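You operate a simulated robot arm through the tools that you are given. There is no shell and no other tool. Be economical: measure what you need, move in short steps, check, and stop when the job is done.

You run a simulated robot arm. Do the job below in one go: nothing can be reset, and whatever is moved stays where it is left.

TASK
Put the L anvil die from the top of the mat table on the grey parts tray. Then open the grey table drawer, put the yellow lint brush on the trough end of the plywood bench away in the inside of the grey table drawer, then shut the drawer. Then put the green thread cone on the conveyor end of the plywood bench away on the shelf of the thread cart. Then take the gear oil cartridge on the conveyor end of the plywood bench and put it away on the top of the tension cabinet. Then fetch the lining roll that says "cotton" from the press table top by the trough and stand it on the trough behind the press. Then open the gold-tone-labelled bin. Do these in the order given. Set down upright: green thread cone, lining roll.

The check looks at the end state, three seconds after you hand in, the way a careful person would. Anything else that was tipped, shoved, dropped, spilled or broken makes it a failure.

THE ROBOT
A 7-joint arm with a two-finger parallel gripper on a trunk, on a base that drives. Base frame: it is fixed to the floor where the robot stands at the start and does not move with it; the origin is under the middle of the robot, x ahead of it, y to its left, z up; the surface under the hand at the start is at about z = 860. Units: mm, rad, N and s.
Its first joint turns from -2.897 to 2.897 rad. Places, roughly: anvil die [750, -250, 1000]; gear oil cartridge [750, -5250, 1000]; gold-tone-labelled bin [-5000, 400, 900]; green thread cone (6x7x11 cm) [700, -4600, 900]; grey parts tray (15x10x3 cm) [700, -300, 900]; grey table drawer [-8300, -2500, 700]; inside of the grey table drawer [-8200, -2500, 700]; lining roll [-3750, -1000, 1000]; shelf of the thread cart [-9900, -2500, 400]; top of the tension cabinet (34x12 cm) [-4220, -9320, 960]; trough behind the press [-3500, -1400, 700]; yellow lint brush (7x3x6 cm) [500, -2700, 900]. Payload 1.57 kg.
Tool frame: the origin (TCP) lies between the finger pads and is the grasp point; the fingertips stand 30 mm ahead of it; z points along the fingers, y is the line along which they close. Largest opening 110 mm; finger width 24, thickness 12; the body of the gripper, 48 by 112 mm, starts 78 mm behind the TCP.
Orientation is told as [roll, pitch, yaw] about the base's x, y, z axes, in that order, counted from this pose: with the fingers straight down and closing along the base's y, the tool's x points along the base's -x, its y along +y and its z along -z.

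THE INTERFACE
- The arm moves only by the tool send_rows. Its argument "series" is a list that holds one entry, the list of rows, each a list of 7 numbers: the shift along the base's x, y, z in units of 30 mm (1.0 is 30 mm), then the turn, a rotation vector about the base's x, y, z in units of 8 degrees (1.0 is 8 degrees), then the gripper command, from -1 (shut) to 1 (fully open), values between in proportion. In form: [[[dx, dy, dz, ax, ay, az, gripper], ...]]. A call has 1 to 20 rows; each row shifts and turns the commanded pose from where the row before left it. A call with a number of a shift or a turn outside -1 to 1 is refused whole. A row lasts 0.2 s, in which the tool goes at most 50 mm and 0.15 rad; a call with a longer step from one row to the next is refused whole, and so is a gripper value outside its range. Where a pose cannot be reached the arm comes as near as it can. A force on the tool above 40 N (or 10 N above the force at the start of the call, whichever is more), or a blocked arm, ends the call early, and 0.2 s more pass. Each finger travels about 108 mm/s and halts on what it meets, pressing with about 35 N; the grip force reading is that of the motor and also rises with nothing between the fingers. The clock runs only during rows and for 0.2 s after the last one: add rows that do not move to give the fingers time. It gives the time, the measured TCP pose, the force on the tool (base axes), the opening and the grip force at its end, in the units of the frame above (readings bear some noise), with the torque about the TCP (base axes, N m) and any sound that the robot's microphone picked up, and new pictures: "views" is both (left out), scene, wrist or none.
- Cameras (640 x 400 px; columns grow to the right, rows downward): "scene" is now at [476.2, 135.4, 1395]; the picture's right is [-0.79, -0.62, 0.00], its down [-0.45, 0.58, -0.68] and it looks along [0.42, -0.53, -0.73] (base axes); focal length 248 px, centre (320, 200). "wrist" rides on the gripper at [70, 16, -141] in the tool frame; the picture's right is [-0.23, 0.97, 0.00], its down [-0.86, -0.20, -0.48] and it looks along [-0.47, -0.11, 0.88] (tool axes); focal length 222 px, centre (320, 200). There is no depth. A picture from a camera that has moved, and an enlarged one, comes with that camera's place and axes in the base frame and with its lens.
- slide_trunk(by): slides the trunk up (or, below 0, down) by that many mm; the arm and the scene camera ride with it, the base frame stays. It gives what a move gives, with no picture.
- roll_base(legs): drives the robot by 1 to 6 legs, each [ahead, left, turn to the left] in mm, mm and rad, along the robot's own axes; the way and the turn of a leg run together, so that a leg with both is an arc; at most 1500 mm and 3.142 rad a leg. The arm and the cameras ride along, it lands a little off, and it stops where it bumps. It gives what a move gives, and a new picture of the scene camera.
- head_to(pan, tilt): turns the head with the scene camera to pan (to the left, within 1.798 rad either way) and tilt (down, from -0.506 to 1.204), counted from straight ahead of the robot. It gives what a move gives, and a new picture of the scene camera.
- zoom(camera, box): a new picture of the part [left, top, right, bottom] of that camera's present view, enlarged. It takes no simulated time.
- finish_job(): hands the job in; it is judged then, once.

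Go step by step. Nothing tells you exact positions but the pictures and the camera data: compare them with the known pose of the tool, close in by small moves and look again before you grip or let go. The budget is 196 turns and 260 pictures, counting those below and the enlarged ones. Unless the task says otherwise, let go and move clear before handing in.

The tools are called after "Call:" as a command line: name --argument value ..., lists and objects as JSON in quotes. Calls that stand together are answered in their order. send_rows: Moves the arm, as the interface text tells. Its arguments: {"type":"object","properties":{"series":{"type":"array"},"views":{"type":"string","enum":["both","scene","wrist","none"]}},"required":["series"]} The other tools are called the same way: slide_trunk (by) slides the trunk up or down; roll_base (legs) drives the base; head_to (pan, tilt) turns the head that bears the scene camera; zoom (camera, box) takes an enlarged picture of a part of a camera's view; finish_job () hands the job in.

At the start:

```text
time_s: 0.0
eef_pos: [687.9, -95.0, 1090.2]
orientation: [0.001, 0.0, 0.001]
ft_force: [-0.9, 0.1, -1.0]
wrist_torque: [-0.03, -0.01, 0.01]
width: 110.2
grasp_force: 0.0
trunk travel left (down, up): [-450.0, 160.0]
robot x, y, heading: [-4.5, -0.9, -0.003]
head pan, tilt: [-0.904, 0.822]
```

scene: 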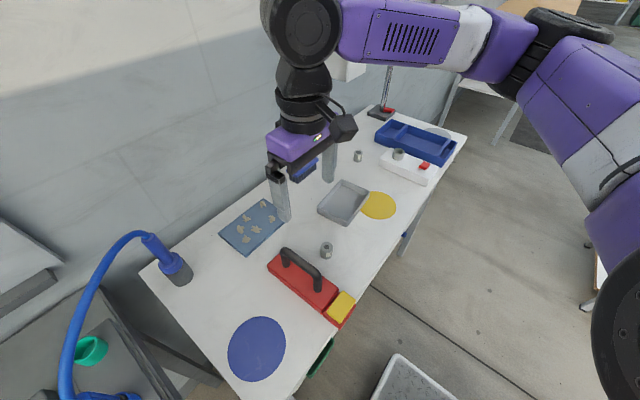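
wrist: 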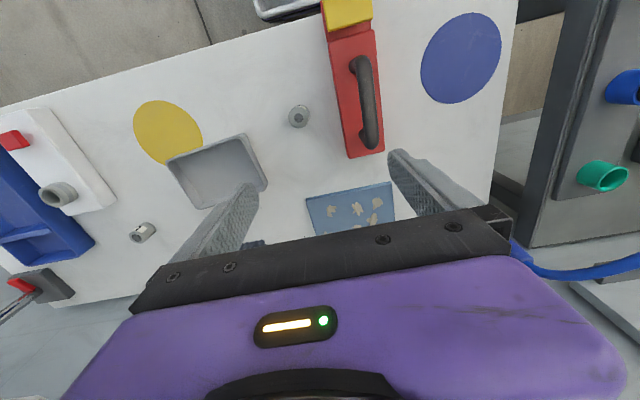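

I see a white mat table with a grey tray and several small metal dies; I need to find which is marked L. I'll zoom in on them.

Call:
zoom --camera "scene" --box '[290, 220, 370, 270]'

Call:
zoom --camera "scene" --box '[330, 120, 460, 200]'

Call:
zoom --camera "wrist" --box '[0, 80, 320, 280]'

```text
8.00 times, centred on (330, 245) of scene
camera zoom: at [476.2, 135.4, 1395.0], right [-0.79, -0.62, 0.0], down [-0.45, 0.58, -0.68], along [0.42, -0.53, -0.73], focal length 1985 px, centre (240, -160)
```

zoom: 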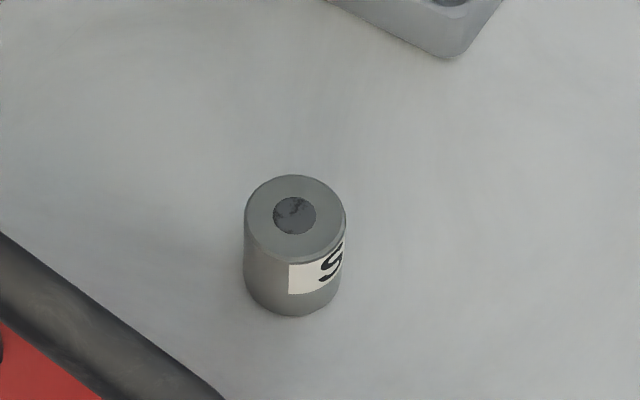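

```text
4.92 times, centred on (395, 160) of scene
camera zoom: at [476.2, 135.4, 1395.0], right [-0.79, -0.62, 0.0], down [-0.45, 0.58, -0.68], along [0.42, -0.53, -0.73], focal length 1222 px, centre (-49, 397)
```

zoom: 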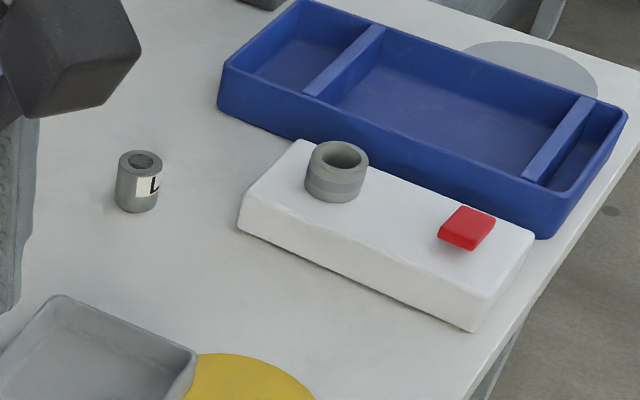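

```text
2.00 times, centred on (160, 180) of wrist
camera zoom: at [617.3, -78.5, 1230.7], right [0.23, 0.97, 0.0], down [0.86, -0.2, 0.48], along [0.47, -0.11, -0.88], focal length 444 px, centre (640, 240)
```

zoom: 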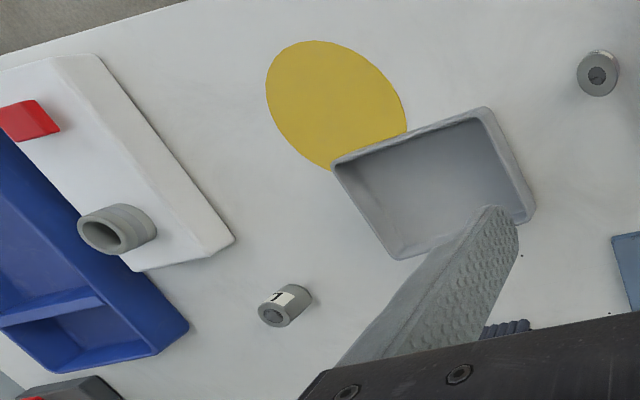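

The L die stands at about [797, -480] on the table (z≈860), and the tray centre is at about [717, -286]. I'll move above the die.

Call:
send_rows --series '[[[0.282, -0.987, -0.23, 0, 0, 0, 0.4], [0.282, -0.987, -0.23, 0, 0, 0, 0.4], [0.282, -0.987, -0.23, 0, 0, 0, 0.4], [0.282, -0.987, -0.23, 0, 0, 0, 0.4], [0.282, -0.987, -0.23, 0, 0, 0, 0.4], [0.282, -0.987, -0.23, 0, 0, 0, 0.4], [0.282, -0.987, -0.23, 0, 0, 0, 0.4], [0.282, -0.987, -0.23, 0, 0, 0, 0.4], [0.282, -0.987, -0.23, 0, 0, 0, 0.4], [0.282, -0.987, -0.23, 0, 0, 0, 0.4], [0.282, -0.987, -0.23, 0, 0, 0, 0.4], [0.282, -0.987, -0.23, 0, 0, 0, 0.4], [0.282, -0.987, -0.23, 0, 0, 0, 0.4], [0, 0, 0, 0, 0, 0, 0.4], [0, 0, 0, 0, 0, 0, 0.4]]]'

```text
time_s: 2.9
eef_pos: [797.2, -479.0, 1000.6]
orientation: [0.005, 0.007, -0.001]
ft_force: [-1.1, 0.6, 0.3]
wrist_torque: [-0.02, -0.02, 0.02]
width: 77.1
grasp_force: 0.2
trunk travel left (down, up): [-450.0, 160.0]
robot x, y, heading: [0.6, 0.6, -0.001]
head pan, tilt: [-0.904, 0.822]
stopped in row 14: the force on the tool passed its limit at 56 N (the readings are from after the stop); the commanded pose is now the measured one
camera scene: at [475.7, 135.6, 1394.9], right [-0.79, -0.62, 0.0], down [-0.45, 0.58, -0.68], along [0.42, -0.53, -0.73], focal length 248 px, centre (320, 200)
camera wrist: at [727.3, -463.0, 1141.5], right [0.23, 0.97, 0.0], down [0.86, -0.2, 0.47], along [0.46, -0.1, -0.88], focal length 222 px, centre (320, 200)
```

scene: 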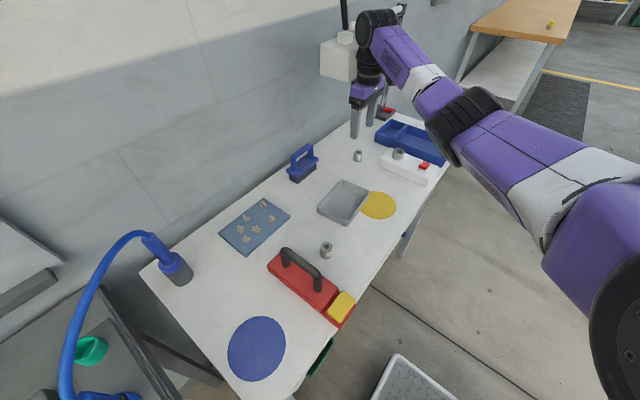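
wrist: 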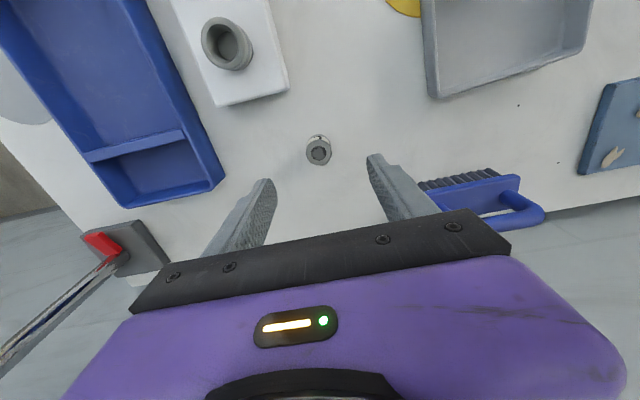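

The tool is above the die, but the force passed its limit, possibly on the white box by the gripper. I'll look there.

Call:
zoom --camera "scene" --box '[300, 0, 460, 100]'

Call:
head_to --pan -0.7 --tilt 0.4

```text
4.00 times, centred on (380, 50) of scene
camera zoom: at [475.7, 135.6, 1394.9], right [-0.79, -0.62, 0.0], down [-0.45, 0.58, -0.68], along [0.42, -0.53, -0.73], focal length 993 px, centre (80, 800)
```

zoom: 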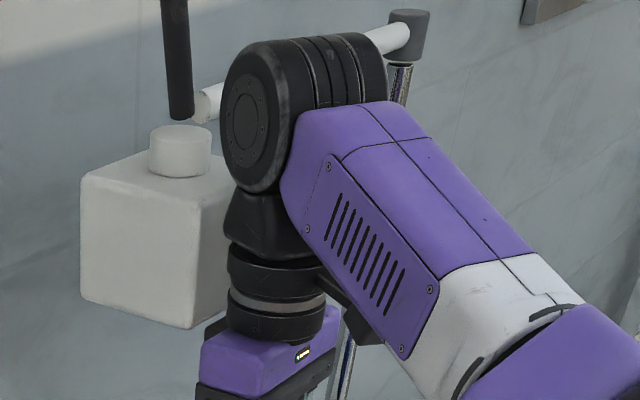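

```text
time_s: 3.8
eef_pos: [796.9, -479.1, 1001.6]
orientation: [0.006, 0.009, -0.001]
ft_force: [-0.6, -0.1, -0.6]
wrist_torque: [0.03, -0.01, 0.01]
width: 76.8
grasp_force: 0.2
trunk travel left (down, up): [-450.0, 160.0]
robot x, y, heading: [2.1, 0.8, 0.005]
head pan, tilt: [-0.7, 0.4]
camera scene: at [497.4, 138.4, 1431.9], right [-0.64, -0.76, 0.0], down [-0.3, 0.25, -0.92], along [0.7, -0.59, -0.39], focal length 248 px, centre (320, 200)
```

scene: 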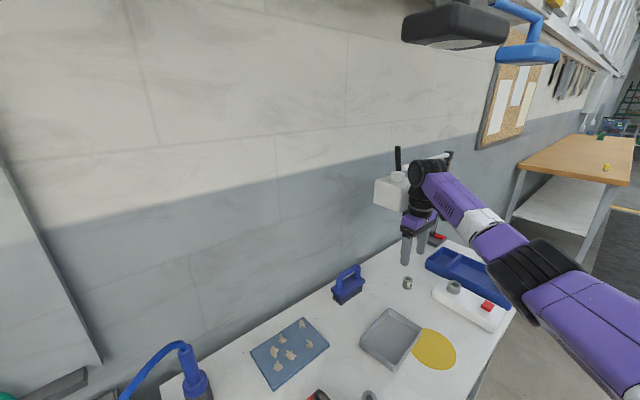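

Call:
zoom --camera "scene" --box '[350, 130, 478, 210]'

```text
5.00 times, centred on (414, 170) of scene
camera zoom: at [497.4, 138.4, 1431.9], right [-0.64, -0.76, 0.0], down [-0.3, 0.25, -0.92], along [0.7, -0.59, -0.39], focal length 1241 px, centre (-150, 350)
```

zoom: 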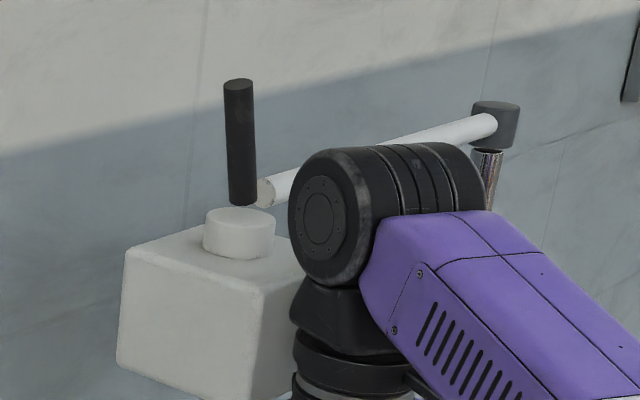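

The wrist is right beside a swing-press head (white block). I'll tilt the tool so the wrist leans back toward the robot, away from it.

Call:
send_rows --series '[[[0, 0, 0, 0, -1, 0, 0.4], [0, 0, 0, 0, -1, 0, 0.4], [0, 0, 0, 0, -1, 0, 0.4], [0, 0, -1, 0, 0, 0, 0.4], [0, 0, 0, 0, 0, 0, 0.4]]]'

```text
time_s: 5.0
eef_pos: [795.8, -480.3, 971.1]
orientation: [0.006, -0.412, -0.003]
ft_force: [-0.8, -0.3, 0.1]
wrist_torque: [0.02, 0.01, -0.02]
width: 76.9
grasp_force: 0.0
trunk travel left (down, up): [-450.0, 160.0]
robot x, y, heading: [-1.6, 0.2, 0.001]
head pan, tilt: [-0.7, 0.4]
camera scene: at [497.4, 138.3, 1432.0], right [-0.64, -0.76, 0.0], down [-0.3, 0.25, -0.92], along [0.7, -0.59, -0.39], focal length 248 px, centre (320, 200)
camera wrist: at [674.5, -463.1, 1071.2], right [0.21, 0.97, 0.1], down [0.59, -0.2, 0.78], along [0.78, -0.1, -0.62], focal length 222 px, centre (320, 200)
```

scene: 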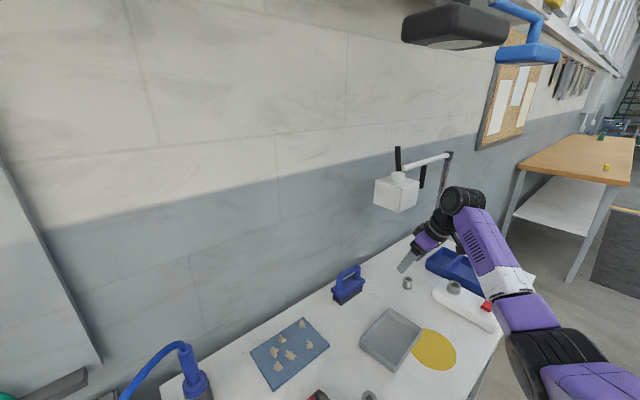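
wrist: 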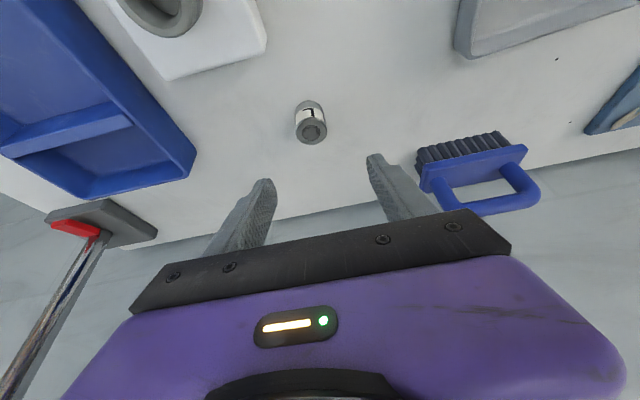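

Clear of it now; the die is at [795, -479]. Lowering onto it and gripping.

Call:
send_rows --series '[[[0, 0, -0.8, 0, 0, 0, 0.4], [0, 0, -0.8, 0, 0, 0, 0.4], [0, 0, -0.8, 0, 0, 0, 0.4], [0, 0, 0, 0, 0, 0, 0.4]]]' --views "wrist"

```text
time_s: 6.0
eef_pos: [795.9, -479.4, 898.9]
orientation: [0.005, -0.41, 0.001]
ft_force: [0.4, -0.6, -0.5]
wrist_torque: [0.01, -0.06, 0.0]
width: 77.3
grasp_force: 0.0
trunk travel left (down, up): [-450.0, 160.0]
robot x, y, heading: [-1.2, -0.7, -0.002]
head pan, tilt: [-0.7, 0.4]
camera wrist: at [675.4, -463.4, 1000.2], right [0.21, 0.97, 0.1], down [0.59, -0.2, 0.78], along [0.78, -0.1, -0.62], focal length 222 px, centre (320, 200)
```

wrist: 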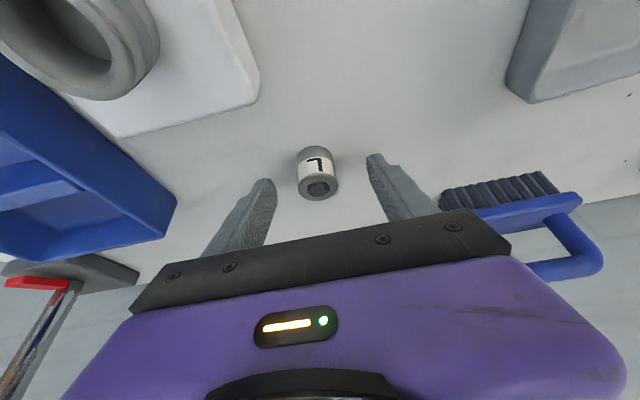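

Call:
send_rows --series '[[[0, 0, 0, 0, 0, 0, -0.2], [0, 0, 0, 0, 0, 0, -0.6], [0, 0, 0, 0, 0, 0, -1], [0, 0, 0, 0, 0, 0, -1], [0, 0, 1, 0, 0, 0, -1], [0, 0, 0.5, 0, 0, 0, -1]]]' --views "wrist"

```text
time_s: 7.3
eef_pos: [794.4, -480.9, 944.9]
orientation: [0.006, -0.411, -0.001]
ft_force: [0.4, 0.0, -1.9]
wrist_torque: [0.02, 0.04, -0.01]
width: 28.7
grasp_force: 35.0
trunk travel left (down, up): [-450.0, 160.0]
robot x, y, heading: [2.3, 0.3, -0.005]
head pan, tilt: [-0.7, 0.4]
camera wrist: at [674.5, -463.8, 1045.6], right [0.21, 0.97, 0.1], down [0.59, -0.2, 0.78], along [0.78, -0.1, -0.62], focal length 222 px, centre (320, 200)
```

wrist: 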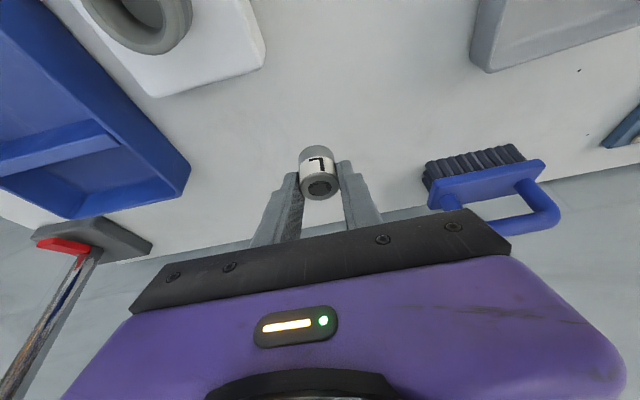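

The die is held. Carrying it over the tray centre, about [718, -278].

Call:
send_rows --series '[[[0, 0, 0.6, 0, 0, 0, -1], [-0.364, 0.967, 0, 0, 0, 0, -1], [-0.364, 0.967, 0, 0, 0, 0, -1], [-0.364, 0.967, 0, 0, 0, 0, -1], [-0.364, 0.967, 0, 0, 0, 0, -1], [-0.364, 0.967, 0, 0, 0, 0, -1], [-0.364, 0.967, 0, 0, 0, 0, -1], [-0.364, 0.967, 0, 0, 0, 0, -1], [0, 0, 0, 0, 0, 0, -1]]]'

```text
time_s: 9.3
eef_pos: [719.5, -276.3, 960.8]
orientation: [0.007, -0.411, 0.0]
ft_force: [0.2, -0.2, -1.1]
wrist_torque: [0.04, 0.01, 0.01]
width: 28.8
grasp_force: 34.8
trunk travel left (down, up): [-450.0, 160.0]
robot x, y, heading: [2.8, 2.5, 0.001]
head pan, tilt: [-0.7, 0.4]
camera scene: at [497.5, 138.4, 1432.0], right [-0.64, -0.77, 0.0], down [-0.3, 0.25, -0.92], along [0.7, -0.59, -0.39], focal length 248 px, centre (320, 200)
camera wrist: at [598.5, -260.6, 1062.2], right [0.21, 0.97, 0.1], down [0.59, -0.2, 0.78], along [0.78, -0.1, -0.62], focal length 222 px, centre (320, 200)
```

scene: 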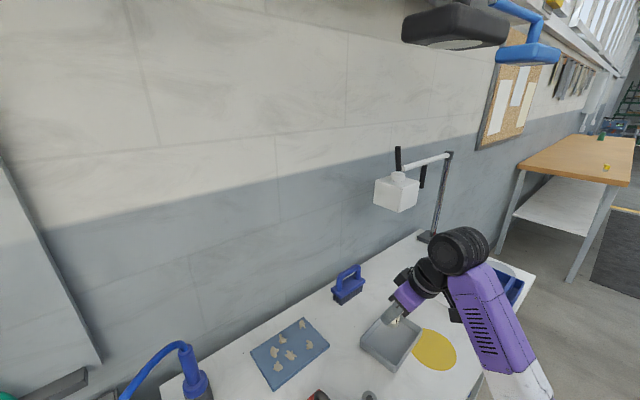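
wrist: 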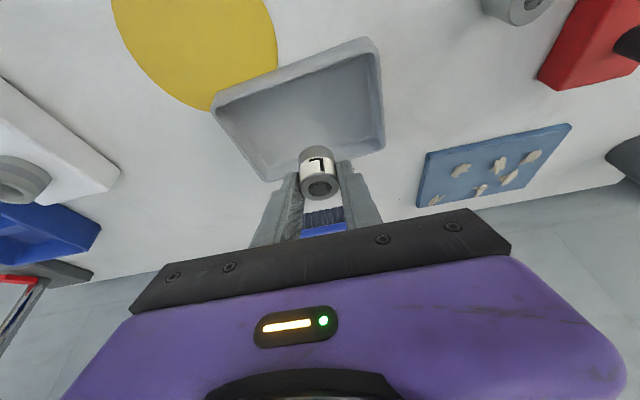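

Call:
send_rows --series '[[[0, 0, -0.6, 0, 0, 0, -1], [0, 0, -0.6, 0, 0, 0, -1], [0, 0, -0.6, 0, 0, 0, -1], [0, 0, 0, 0, 0, 0, -1]]]'

```text
time_s: 10.3
eef_pos: [722.1, -276.8, 910.4]
orientation: [0.004, -0.41, 0.001]
ft_force: [0.8, -0.2, -2.0]
wrist_torque: [0.01, 0.04, 0.0]
width: 29.1
grasp_force: 35.0
trunk travel left (down, up): [-450.0, 160.0]
robot x, y, heading: [-2.6, 4.4, 0.004]
head pan, tilt: [-0.7, 0.4]
camera scene: at [497.4, 138.4, 1432.0], right [-0.64, -0.76, 0.0], down [-0.3, 0.25, -0.92], along [0.7, -0.59, -0.39], focal length 248 px, centre (320, 200)
camera wrist: at [600.0, -260.8, 1009.9], right [0.21, 0.97, 0.1], down [0.59, -0.2, 0.78], along [0.78, -0.1, -0.62], focal length 222 px, centre (320, 200)
```

scene: 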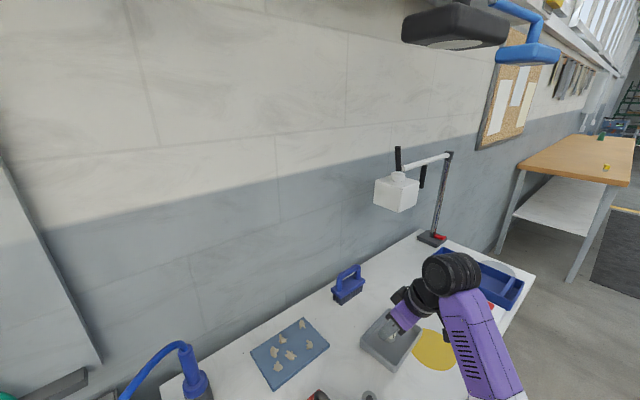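
wrist: 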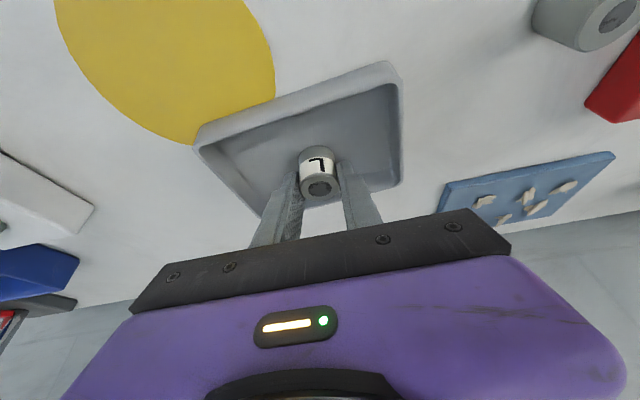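

Call:
send_rows --series '[[[0, 0, -0.1, 0, 0, 0, -1], [0, 0, -0.08, 0, 0, 0, -1], [0, 0, 0, 0, 0, 0, -1]]]' --views "none"

```text
time_s: 11.2
eef_pos: [720.1, -276.8, 904.1]
orientation: [0.006, -0.411, -0.001]
ft_force: [0.3, 0.4, 1.7]
wrist_torque: [-0.02, -0.03, 0.02]
width: 28.8
grasp_force: 34.8
trunk travel left (down, up): [-450.0, 160.0]
robot x, y, heading: [-3.4, 0.5, 0.0]
head pan, tilt: [-0.7, 0.4]
```

The force shows light contact with the tray floor. Releasing and lifting.

Call:
send_rows --series '[[[0, 0, 0, 0, 0, 0, -0.3], [0, 0, 0, 0, 0, 0, -0.1], [0, 0, 0, 0, 0, 0, -0.1], [0, 0, 0.5, 0, 0, 0, -0.1], [0, 0, 1, 0, 0, 0, -0.1], [0, 0, 1, 0, 0, 0, -0.1], [0, 0, 1, 0, 0, 0, -0.1]]]' --views "wrist"

```text
time_s: 12.8
eef_pos: [718.9, -276.5, 1005.2]
orientation: [0.006, -0.41, -0.002]
ft_force: [0.0, 1.3, 0.8]
wrist_torque: [-0.02, 0.03, -0.03]
width: 49.5
grasp_force: 0.2
trunk travel left (down, up): [-450.0, 160.0]
robot x, y, heading: [1.4, -4.2, -0.005]
head pan, tilt: [-0.7, 0.4]
camera wrist: at [599.4, -260.0, 1106.1], right [0.21, 0.97, 0.1], down [0.59, -0.2, 0.78], along [0.78, -0.1, -0.62], focal length 222 px, centre (320, 200)
```

wrist: 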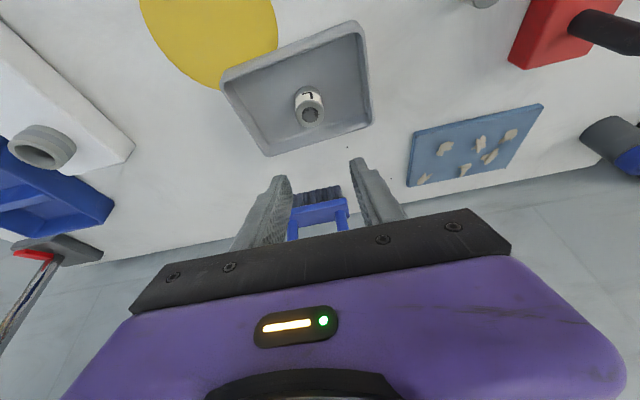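

The L die stands in the tray. Next I retract the arm to a carrying pose and look around.

Call:
send_rows --series '[[[0, 0, 1, 0, 0, 0, -0.1], [-0.2, 0.5, 0.8, 0, 0, 0, -0.1], [-0.5, 1, 0.6, 0, 0.5, 0, -0.1], [-0.5, 1, 0.6, 0, 0.5, 0, -0.1], [-0.5, 1, 0.6, 0, 0.5, 0, -0.1], [-0.5, 1, 0.6, 0, 0.5, 0, -0.1], [-0.5, 1, 0.6, 0, 0.5, 0, -0.1], [-0.5, 1, 0.4, 0, 0.44, 0, -0.1], [-0.5, 1, 0, 0, 0, 0, -0.1], [-0.5, 1, 0, 0, 0, 0, -0.1], [-0.5, 1, 0, 0, 0, 0, -0.1], [0, 0.7, 0, 0, 0, 0, -0.1], [0, 0, 0, 0, 0, 0, -0.1]]]' --views "none"

Call:
head_to --pan -1.75 --tilt 0.25

Call:
head_to --pan 1.75 --tilt 0.25

```text
time_s: 15.6
eef_pos: [578.1, 33.2, 1165.8]
orientation: [0.003, 0.0, 0.0]
ft_force: [0.4, -0.2, 0.2]
wrist_torque: [0.02, 0.02, 0.0]
width: 49.7
grasp_force: 0.1
trunk travel left (down, up): [-450.0, 160.0]
robot x, y, heading: [3.2, -1.2, -0.003]
head pan, tilt: [-0.7, 0.4]
```

```text
time_s: 16.9
eef_pos: [578.4, 33.3, 1165.0]
orientation: [0.004, 0.001, -0.001]
ft_force: [1.2, -0.3, 0.2]
wrist_torque: [0.0, 0.01, -0.03]
width: 49.2
grasp_force: 0.1
trunk travel left (down, up): [-450.0, 160.0]
robot x, y, heading: [-1.9, 1.9, -0.003]
head pan, tilt: [-1.751, 0.25]
camera scene: at [409.9, 106.2, 1446.0], right [-0.98, 0.18, 0.0], down [0.04, 0.24, -0.97], along [-0.17, -0.95, -0.25], focal length 248 px, centre (320, 200)
```

scene: 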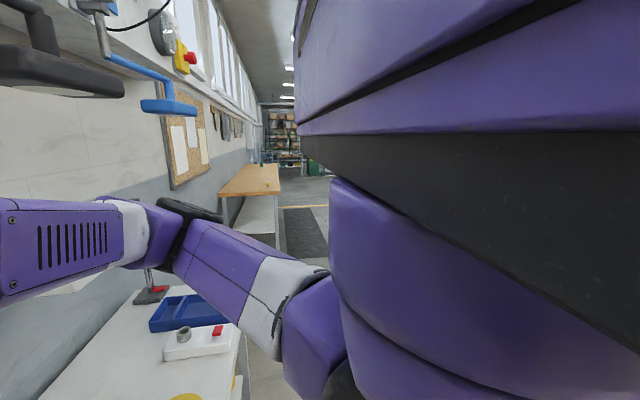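

```text
time_s: 19.8
eef_pos: [577.6, 31.1, 1164.7]
orientation: [0.006, 0.0, -0.002]
ft_force: [0.7, 0.4, 0.4]
wrist_torque: [-0.01, -0.01, 0.0]
width: 49.4
grasp_force: 0.1
trunk travel left (down, up): [-450.0, 160.0]
robot x, y, heading: [0.2, 1.9, -0.002]
head pan, tilt: [1.751, 0.25]
camera scene: at [409.9, 290.0, 1446.0], right [0.98, 0.18, 0.0], down [0.04, -0.24, -0.97], along [-0.17, 0.95, -0.25], focal length 248 px, centre (320, 200)
```

scene: 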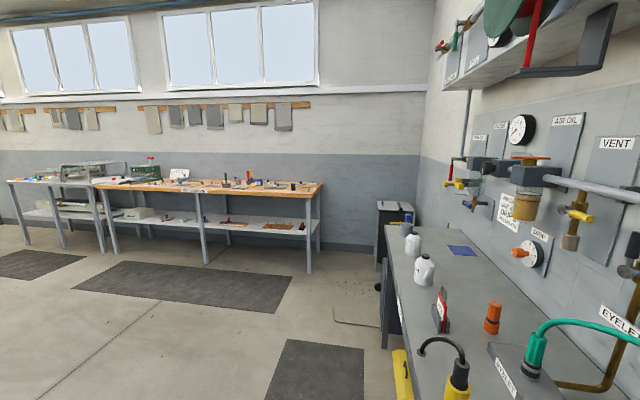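

The room is long with benches along the walls. I'll back away from the table and turn around to see the other side.

Call:
roll_base --legs '[[-500, 0, 0], [0, 0, 1.571]]'

Call:
head_to --pan 0.7 --tilt 0.25

Call:
head_to --pan 1.7 --tilt 0.25

```text
time_s: 26.7
eef_pos: [-578.9, 570.3, 1165.3]
orientation: [0.005, 0.003, 1.656]
ft_force: [0.5, 0.3, 0.1]
wrist_torque: [0.0, -0.04, 0.0]
width: 49.4
grasp_force: 0.0
trunk travel left (down, up): [-450.0, 160.0]
robot x, y, heading: [-503.0, -1.6, 1.655]
head pan, tilt: [1.751, 0.25]
camera scene: at [-823.8, 378.4, 1446.0], right [-0.26, 0.97, 0.0], down [0.24, 0.06, -0.97], along [-0.94, -0.25, -0.25], focal length 248 px, centre (320, 200)
```

scene: 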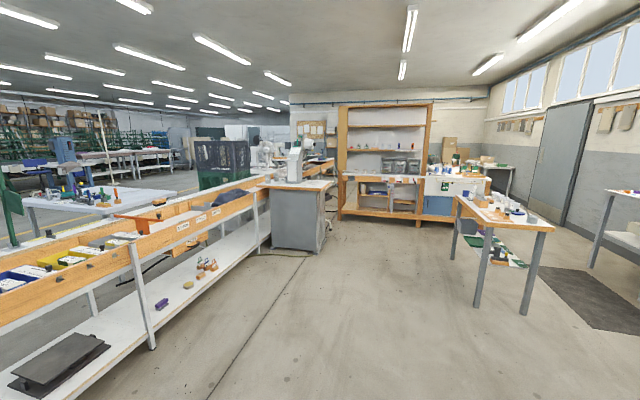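

```text
time_s: 28.0
eef_pos: [-577.8, 570.0, 1164.6]
orientation: [0.005, 0.002, 1.654]
ft_force: [-0.2, 0.1, -0.2]
wrist_torque: [0.0, -0.01, 0.02]
width: 49.2
grasp_force: 0.0
trunk travel left (down, up): [-450.0, 160.0]
robot x, y, heading: [-498.8, -5.9, 1.654]
head pan, tilt: [0.7, 0.25]
camera scene: at [-799.8, 468.9, 1446.0], right [0.71, 0.71, 0.0], down [0.17, -0.17, -0.97], along [-0.69, 0.68, -0.25], focal length 248 px, centre (320, 200)
```

scene: 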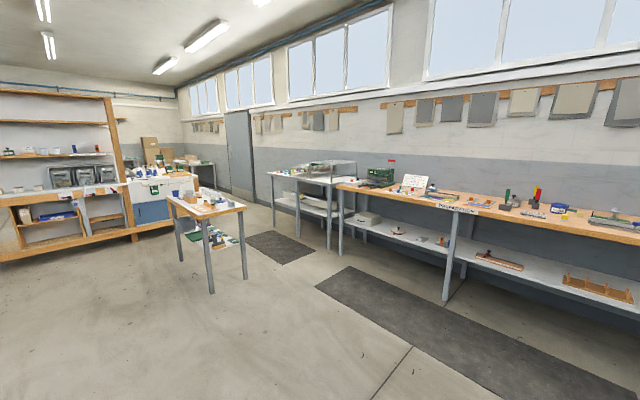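

```text
time_s: 29.3
eef_pos: [-579.1, 569.1, 1164.3]
orientation: [0.005, 0.0, 1.655]
ft_force: [0.2, 0.4, 0.1]
wrist_torque: [0.02, 0.03, 0.0]
width: 49.9
grasp_force: 0.0
trunk travel left (down, up): [-450.0, 160.0]
robot x, y, heading: [-498.0, -1.9, 1.659]
head pan, tilt: [1.7, 0.25]
camera scene: at [-825.0, 383.1, 1446.0], right [-0.21, 0.98, 0.0], down [0.24, 0.05, -0.97], along [-0.95, -0.21, -0.25], focal length 248 px, centre (320, 200)
```

scene: 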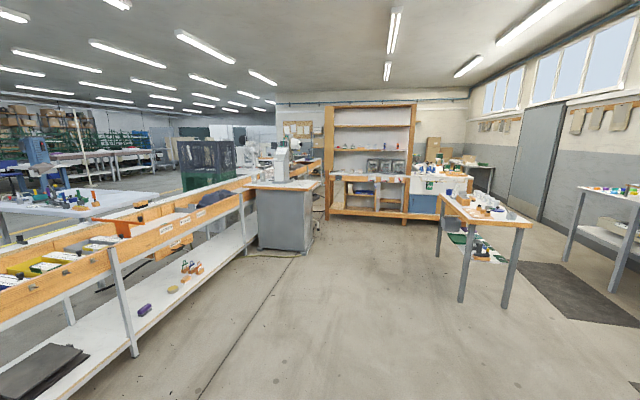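

I see the trough running along -x, a press table at its far end, a shelf rack at the back. I turn further to see the region at negative y.

Call:
roll_base --legs '[[0, 0, 1.4]]'

Call:
head_to --pan 0.85 --tilt 0.3

Call:
head_to --pan 1.7 --tilt 0.3

```text
time_s: 33.0
eef_pos: [-1075.9, 27.5, 1165.2]
orientation: [0.006, 0.001, 3.031]
ft_force: [0.0, -0.5, -0.6]
wrist_torque: [0.02, 0.01, -0.01]
width: 49.3
grasp_force: 0.1
trunk travel left (down, up): [-450.0, 160.0]
robot x, y, heading: [-494.6, 0.6, 3.033]
head pan, tilt: [1.7, 0.25]
camera scene: at [-942.3, -251.6, 1446.0], right [-1.0, -0.02, 0.0], down [-0.01, 0.25, -0.97], along [0.02, -0.97, -0.25], focal length 248 px, centre (320, 200)
```

scene: 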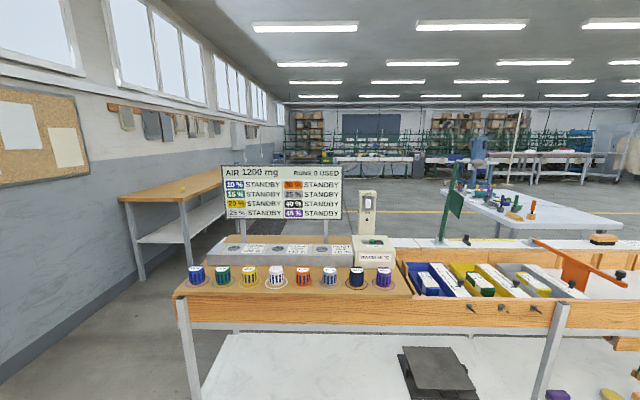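

```text
time_s: 34.2
eef_pos: [-1076.5, 27.9, 1164.7]
orientation: [0.004, 0.0, 3.03]
ft_force: [0.4, -0.3, 0.1]
wrist_torque: [0.0, 0.0, -0.03]
width: 49.3
grasp_force: 0.1
trunk travel left (down, up): [-450.0, 160.0]
robot x, y, heading: [-494.7, -3.3, 3.036]
head pan, tilt: [0.85, 0.3]
camera scene: at [-1013.1, -221.3, 1441.3], right [-0.68, 0.74, 0.0], down [0.22, 0.2, -0.96], along [-0.7, -0.65, -0.3], focal length 248 px, centre (320, 200)
```

scene: 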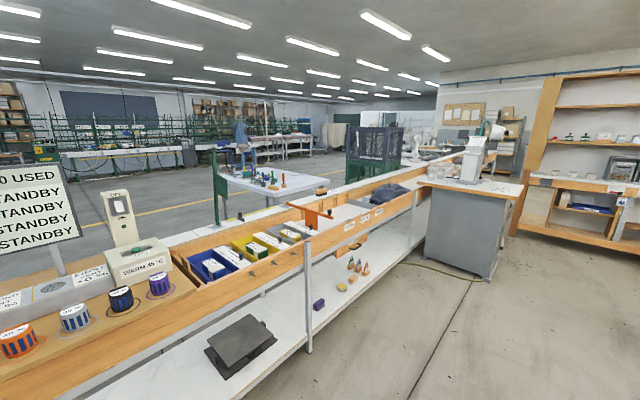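

```text
time_s: 35.4
eef_pos: [-1075.6, 26.6, 1165.1]
orientation: [0.005, 0.0, 3.032]
ft_force: [-0.4, 0.3, -0.3]
wrist_torque: [0.01, 0.0, 0.01]
width: 49.4
grasp_force: 0.1
trunk travel left (down, up): [-450.0, 160.0]
robot x, y, heading: [-500.1, -2.9, 3.033]
head pan, tilt: [1.7, 0.3]
camera scene: at [-942.4, -251.6, 1441.3], right [-1.0, -0.02, 0.0], down [-0.01, 0.3, -0.96], along [0.02, -0.96, -0.3], focal length 248 px, centre (320, 200)
```

scene: 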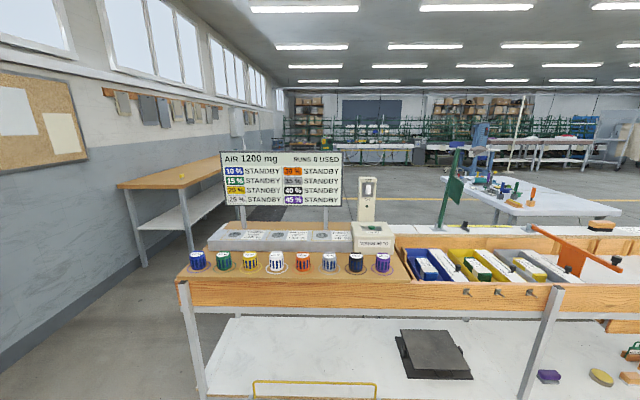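

The passage between the trough's end (x≈-400) and the tables (x≥500) leads to negative y. I drive into it and face -y.

Call:
roll_base --legs '[[-550, 0, 0], [0, 0, 1.679]]'

Call:
head_to --pan 0 --tilt 0.4

Call:
head_to --pan -0.9 --tilt 0.3

```text
time_s: 42.8
eef_pos: [107.5, -645.8, 1164.3]
orientation: [0.005, 0.0, -1.536]
ft_force: [-0.2, 0.1, -0.3]
wrist_torque: [-0.02, 0.02, 0.03]
width: 49.5
grasp_force: 0.0
trunk travel left (down, up): [-450.0, 160.0]
robot x, y, heading: [51.9, -67.0, -1.537]
head pan, tilt: [1.7, 0.3]
camera scene: at [360.4, -475.4, 1441.3], right [0.16, -0.99, 0.0], down [-0.29, -0.05, -0.96], along [0.94, 0.16, -0.3], focal length 248 px, centre (320, 200)
```

scene: 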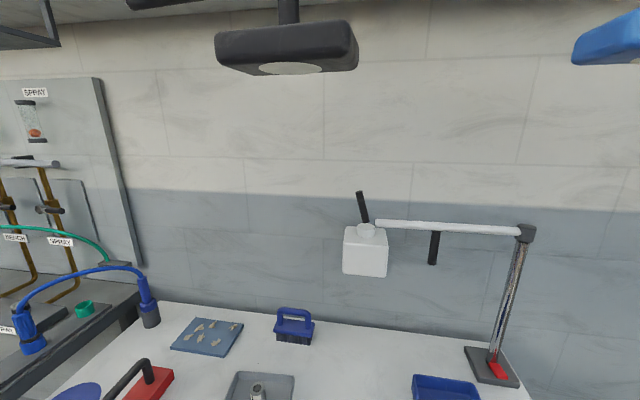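

```text
time_s: 44.5
eef_pos: [106.3, -645.6, 1165.6]
orientation: [0.006, 0.0, -1.537]
ft_force: [0.1, 0.1, 0.2]
wrist_torque: [-0.01, -0.04, -0.02]
width: 49.5
grasp_force: 0.0
trunk travel left (down, up): [-450.0, 160.0]
robot x, y, heading: [57.4, -69.3, -1.536]
head pan, tilt: [0.0, 0.4]
camera scene: at [271.6, -583.3, 1432.0], right [-1.0, -0.04, 0.0], down [-0.01, 0.39, -0.92], along [0.03, -0.92, -0.39], focal length 248 px, centre (320, 200)
```

scene: 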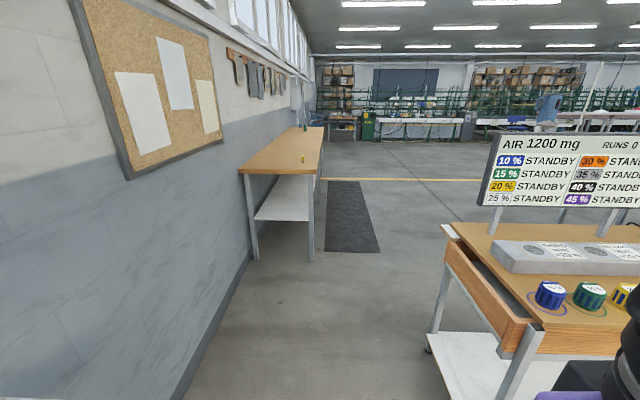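

```text
time_s: 45.7
eef_pos: [106.4, -646.6, 1165.3]
orientation: [0.006, 0.0, -1.536]
ft_force: [-0.5, -0.1, 0.3]
wrist_torque: [-0.01, 0.0, 0.01]
width: 49.6
grasp_force: 0.0
trunk travel left (down, up): [-450.0, 160.0]
robot x, y, heading: [56.6, -67.6, -1.53]
head pan, tilt: [-0.901, 0.3]
camera scene: at [197.3, -551.4, 1441.2], right [-0.65, 0.76, 0.0], down [0.22, 0.19, -0.96], along [-0.73, -0.62, -0.3], focal length 248 px, centre (320, 200)
```

scene: 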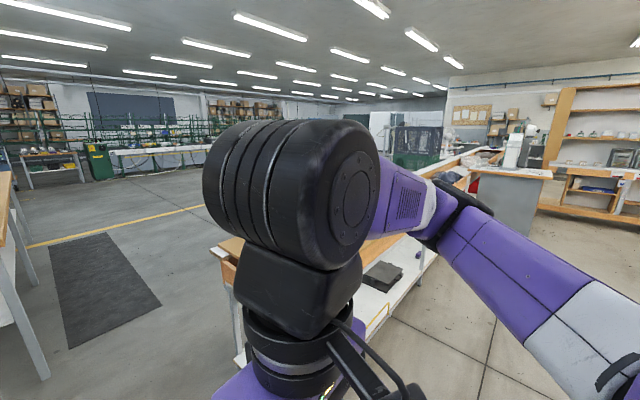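

The passage is x from -260 to 500. I drive through it at x≈135 to the open aisle near y≈-3700, then face -x.

Call:
roll_base --legs '[[0, 80, 0], [1500, 0, 0], [800, -400, 0], [1300, -200, 0], [0, 0, -1.6]]'

Call:
head_to --pan 0 --tilt 0.25

Call:
head_to --pan -0.8 --tilt 0.25

```text
time_s: 56.6
eef_pos: [-5.7, -2668.1, 1165.0]
orientation: [0.005, 0.0, -1.554]
ft_force: [-0.1, 0.5, 0.1]
wrist_torque: [-0.06, 0.02, 0.03]
width: 49.4
grasp_force: 0.0
trunk travel left (down, up): [-450.0, 160.0]
robot x, y, heading: [-46.0, -2090.1, -1.555]
head pan, tilt: [-0.901, 0.3]
stopped in leg 3: the robot was blocked; the commanded pose is now the measured one
camera scene: at [87.5, -2576.0, 1441.3], right [-0.63, 0.77, 0.0], down [0.23, 0.19, -0.96], along [-0.74, -0.6, -0.3], focal length 248 px, centre (320, 200)
```

scene: 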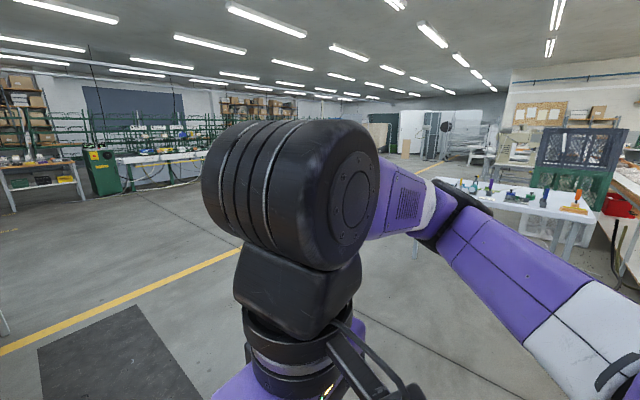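

```text
time_s: 57.8
eef_pos: [-6.4, -2669.2, 1164.6]
orientation: [0.005, 0.001, -1.556]
ft_force: [-0.3, 0.5, -0.4]
wrist_torque: [0.03, 0.03, 0.04]
width: 49.4
grasp_force: 0.0
trunk travel left (down, up): [-450.0, 160.0]
robot x, y, heading: [-44.8, -2090.1, -1.559]
head pan, tilt: [0.0, 0.25]
camera scene: at [161.0, -2610.4, 1446.0], right [-1.0, -0.01, 0.0], down [0.0, 0.25, -0.97], along [0.01, -0.97, -0.25], focal length 248 px, centre (320, 200)
```

scene: 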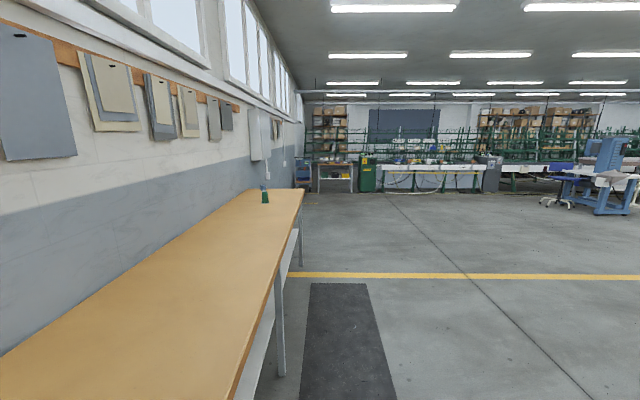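

```text
time_s: 58.9
eef_pos: [-5.1, -2669.4, 1165.3]
orientation: [0.007, 0.0, -1.558]
ft_force: [-0.4, -0.9, 0.8]
wrist_torque: [0.04, 0.03, 0.0]
width: 49.6
grasp_force: 0.0
trunk travel left (down, up): [-450.0, 160.0]
robot x, y, heading: [-44.1, -2089.2, -1.554]
head pan, tilt: [-0.799, 0.25]
camera scene: at [93.8, -2583.1, 1446.0], right [-0.71, 0.71, 0.0], down [0.17, 0.17, -0.97], along [-0.68, -0.69, -0.25], focal length 248 px, centre (320, 200)
```

scene: 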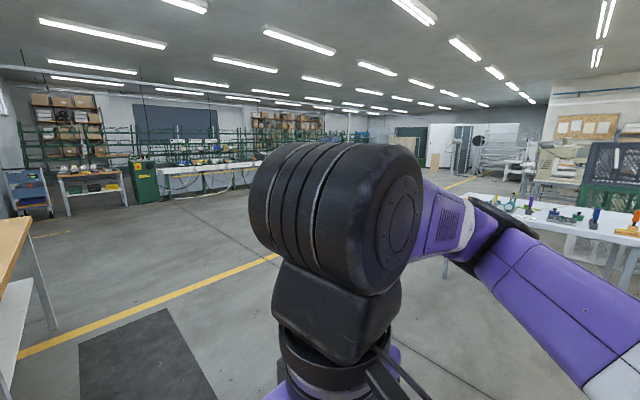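

The base got blocked in leg 3; I look down to the right to see on what.

Call:
head_to --pan -1.6 --tilt 0.8

Call:
head_to --pan 0.5 --tilt 0.9

```text
time_s: 60.0
eef_pos: [-6.8, -2668.4, 1164.5]
orientation: [0.006, 0.001, -1.556]
ft_force: [0.1, 0.2, 0.7]
wrist_torque: [0.0, 0.01, 0.0]
width: 49.5
grasp_force: 0.0
trunk travel left (down, up): [-450.0, 160.0]
robot x, y, heading: [-47.8, -2087.9, -1.561]
head pan, tilt: [-1.6, 0.799]
camera scene: at [79.0, -2515.8, 1396.9], right [0.01, 1.0, 0.0], down [0.72, -0.01, -0.7], along [-0.7, 0.01, -0.72], focal length 248 px, centre (320, 200)
```

scene: 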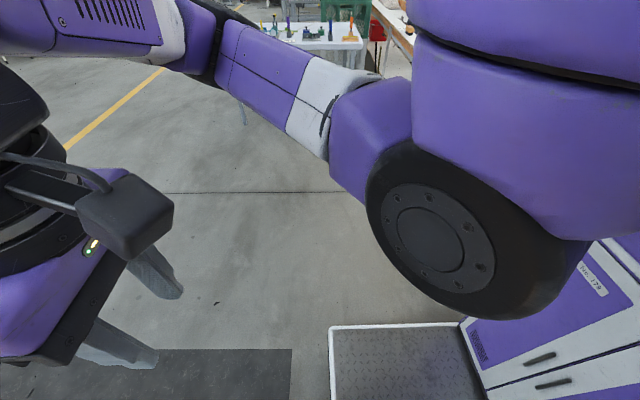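

```text
time_s: 62.0
eef_pos: [-5.7, -2668.2, 1164.4]
orientation: [0.005, 0.001, -1.557]
ft_force: [-0.5, 0.1, -0.8]
wrist_torque: [0.02, -0.03, -0.04]
width: 49.7
grasp_force: 0.1
trunk travel left (down, up): [-450.0, 160.0]
robot x, y, heading: [-45.3, -2091.9, -1.558]
head pan, tilt: [0.499, 0.901]
camera scene: at [196.8, -2582.8, 1389.0], right [-0.87, -0.49, 0.0], down [-0.38, 0.68, -0.62], along [0.3, -0.54, -0.78], focal length 248 px, centre (320, 200)
```

scene: 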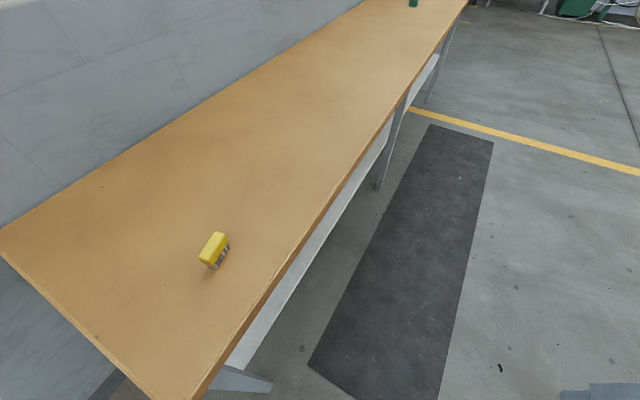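

It only clipped the trough's corner with the base's rear (base is about 770×450 mm). I continue straight ahead first, then over to the open aisle, and turn to face -x.

Call:
roll_base --legs '[[700, 0, 0], [1200, -500, 0], [0, 0, -1.585]]'

Call:
head_to --pan -0.4 --tilt 0.25

Call:
head_to --pan 0.5 --tilt 0.25

```text
time_s: 76.2
eef_pos: [-1066.3, -4099.0, 1164.9]
orientation: [0.005, 0.0, -3.129]
ft_force: [-0.3, -0.2, 0.2]
wrist_torque: [0.0, -0.01, 0.02]
width: 49.3
grasp_force: 0.1
trunk travel left (down, up): [-450.0, 160.0]
robot x, y, heading: [-489.1, -4061.9, -3.131]
head pan, tilt: [0.499, 0.901]
camera scene: at [-979.6, -4302.4, 1389.0], right [-0.49, 0.87, 0.0], down [0.68, 0.38, -0.62], along [-0.54, -0.3, -0.78], focal length 248 px, centre (320, 200)
```

scene: 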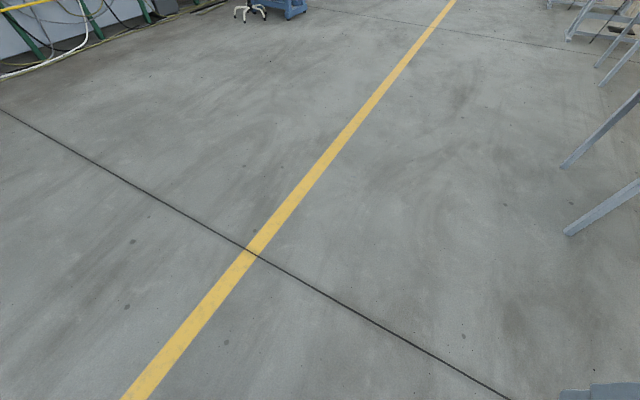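

```text
time_s: 77.3
eef_pos: [-1066.5, -4096.6, 1164.3]
orientation: [0.004, 0.0, -3.13]
ft_force: [0.0, -0.5, -0.2]
wrist_torque: [0.0, 0.0, -0.02]
width: 49.8
grasp_force: 0.1
trunk travel left (down, up): [-450.0, 160.0]
robot x, y, heading: [-491.4, -4058.9, -3.129]
head pan, tilt: [-0.4, 0.25]
camera scene: at [-1000.2, -4230.2, 1445.9], right [0.38, 0.93, 0.0], down [0.23, -0.09, -0.97], along [-0.9, 0.37, -0.25], focal length 248 px, centre (320, 200)
```

scene: 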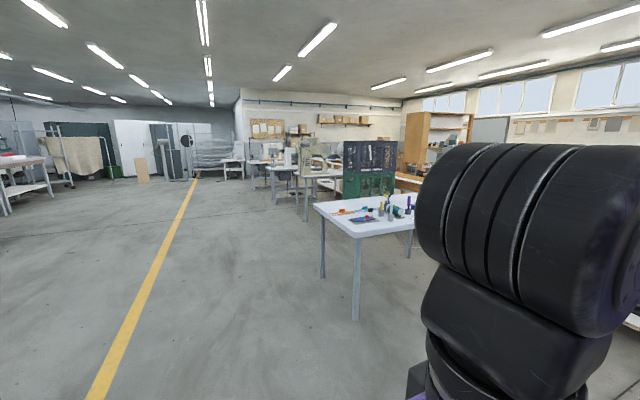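

```text
time_s: 78.5
eef_pos: [-1065.7, -4095.9, 1165.0]
orientation: [0.006, 0.0, -3.128]
ft_force: [0.7, 0.9, 0.2]
wrist_torque: [0.02, -0.04, -0.01]
width: 49.5
grasp_force: 0.1
trunk travel left (down, up): [-450.0, 160.0]
robot x, y, heading: [-488.3, -4059.0, -3.133]
head pan, tilt: [0.499, 0.25]
camera scene: at [-995.2, -4311.1, 1446.0], right [-0.49, 0.87, 0.0], down [0.22, 0.12, -0.97], along [-0.85, -0.47, -0.25], focal length 248 px, centre (320, 200)
```

scene: 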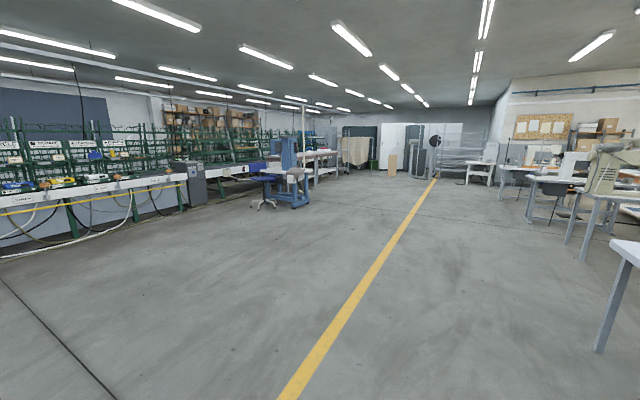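

The aisle along the yellow line (y≈-4100…-4600) is free. I drive along it toward the drawer area.

Call:
roll_base --legs '[[1500, 0, 0], [1500, 0, 0], [1500, 0, 0], [1200, 0, 0]]'

Call:
head_to --pan -0.7 --tilt 0.25

Call:
head_to --pan 0 --tilt 0.25

```text
time_s: 105.3
eef_pos: [-6680.8, -4051.2, 1165.1]
orientation: [0.006, -0.002, 3.142]
ft_force: [0.7, 0.1, -0.8]
wrist_torque: [-0.01, -0.04, 0.0]
width: 49.4
grasp_force: 0.3
trunk travel left (down, up): [-450.0, 160.0]
robot x, y, heading: [-6101.6, -4021.4, 3.143]
head pan, tilt: [0.499, 0.25]
camera scene: at [-6611.3, -4265.1, 1446.0], right [-0.48, 0.88, 0.0], down [0.22, 0.12, -0.97], along [-0.85, -0.46, -0.25], focal length 248 px, centre (320, 200)
```

scene: 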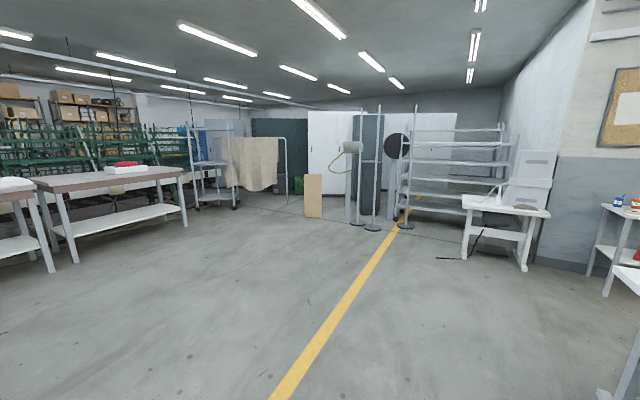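

```text
time_s: 106.7
eef_pos: [-6679.9, -4050.6, 1164.0]
orientation: [0.005, 0.0, 3.141]
ft_force: [0.4, -0.2, -0.3]
wrist_torque: [-0.01, 0.02, -0.01]
width: 49.4
grasp_force: 0.2
trunk travel left (down, up): [-450.0, 160.0]
robot x, y, heading: [-6102.7, -4022.5, 3.14]
head pan, tilt: [-0.7, 0.25]
camera scene: at [-6600.7, -4160.3, 1446.0], right [0.64, 0.76, 0.0], down [0.19, -0.16, -0.97], along [-0.74, 0.62, -0.25], focal length 248 px, centre (320, 200)
```

scene: 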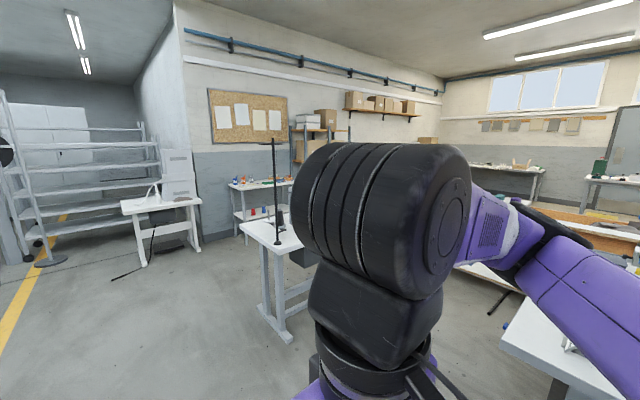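

```text
time_s: 107.8
eef_pos: [-6680.1, -4050.9, 1165.0]
orientation: [0.004, 0.001, 3.141]
ft_force: [-0.2, 0.1, -0.7]
wrist_torque: [0.0, 0.04, 0.01]
width: 49.4
grasp_force: 0.0
trunk travel left (down, up): [-450.0, 160.0]
robot x, y, heading: [-6101.3, -4018.3, 3.142]
head pan, tilt: [0.0, 0.25]
camera scene: at [-6622.7, -4220.4, 1446.0], right [0.0, 1.0, 0.0], down [0.25, 0.0, -0.97], along [-0.97, 0.0, -0.25], focal length 248 px, centre (320, 200)
```

scene: 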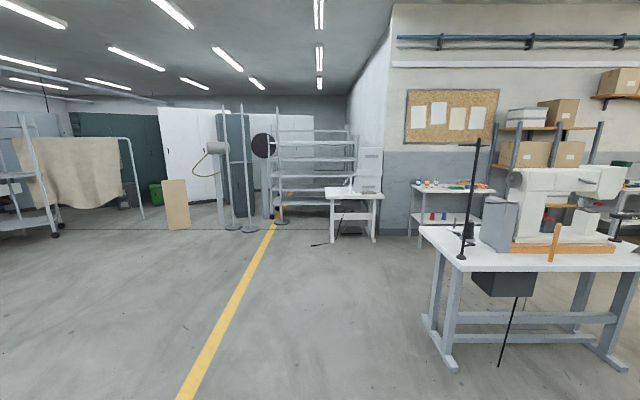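

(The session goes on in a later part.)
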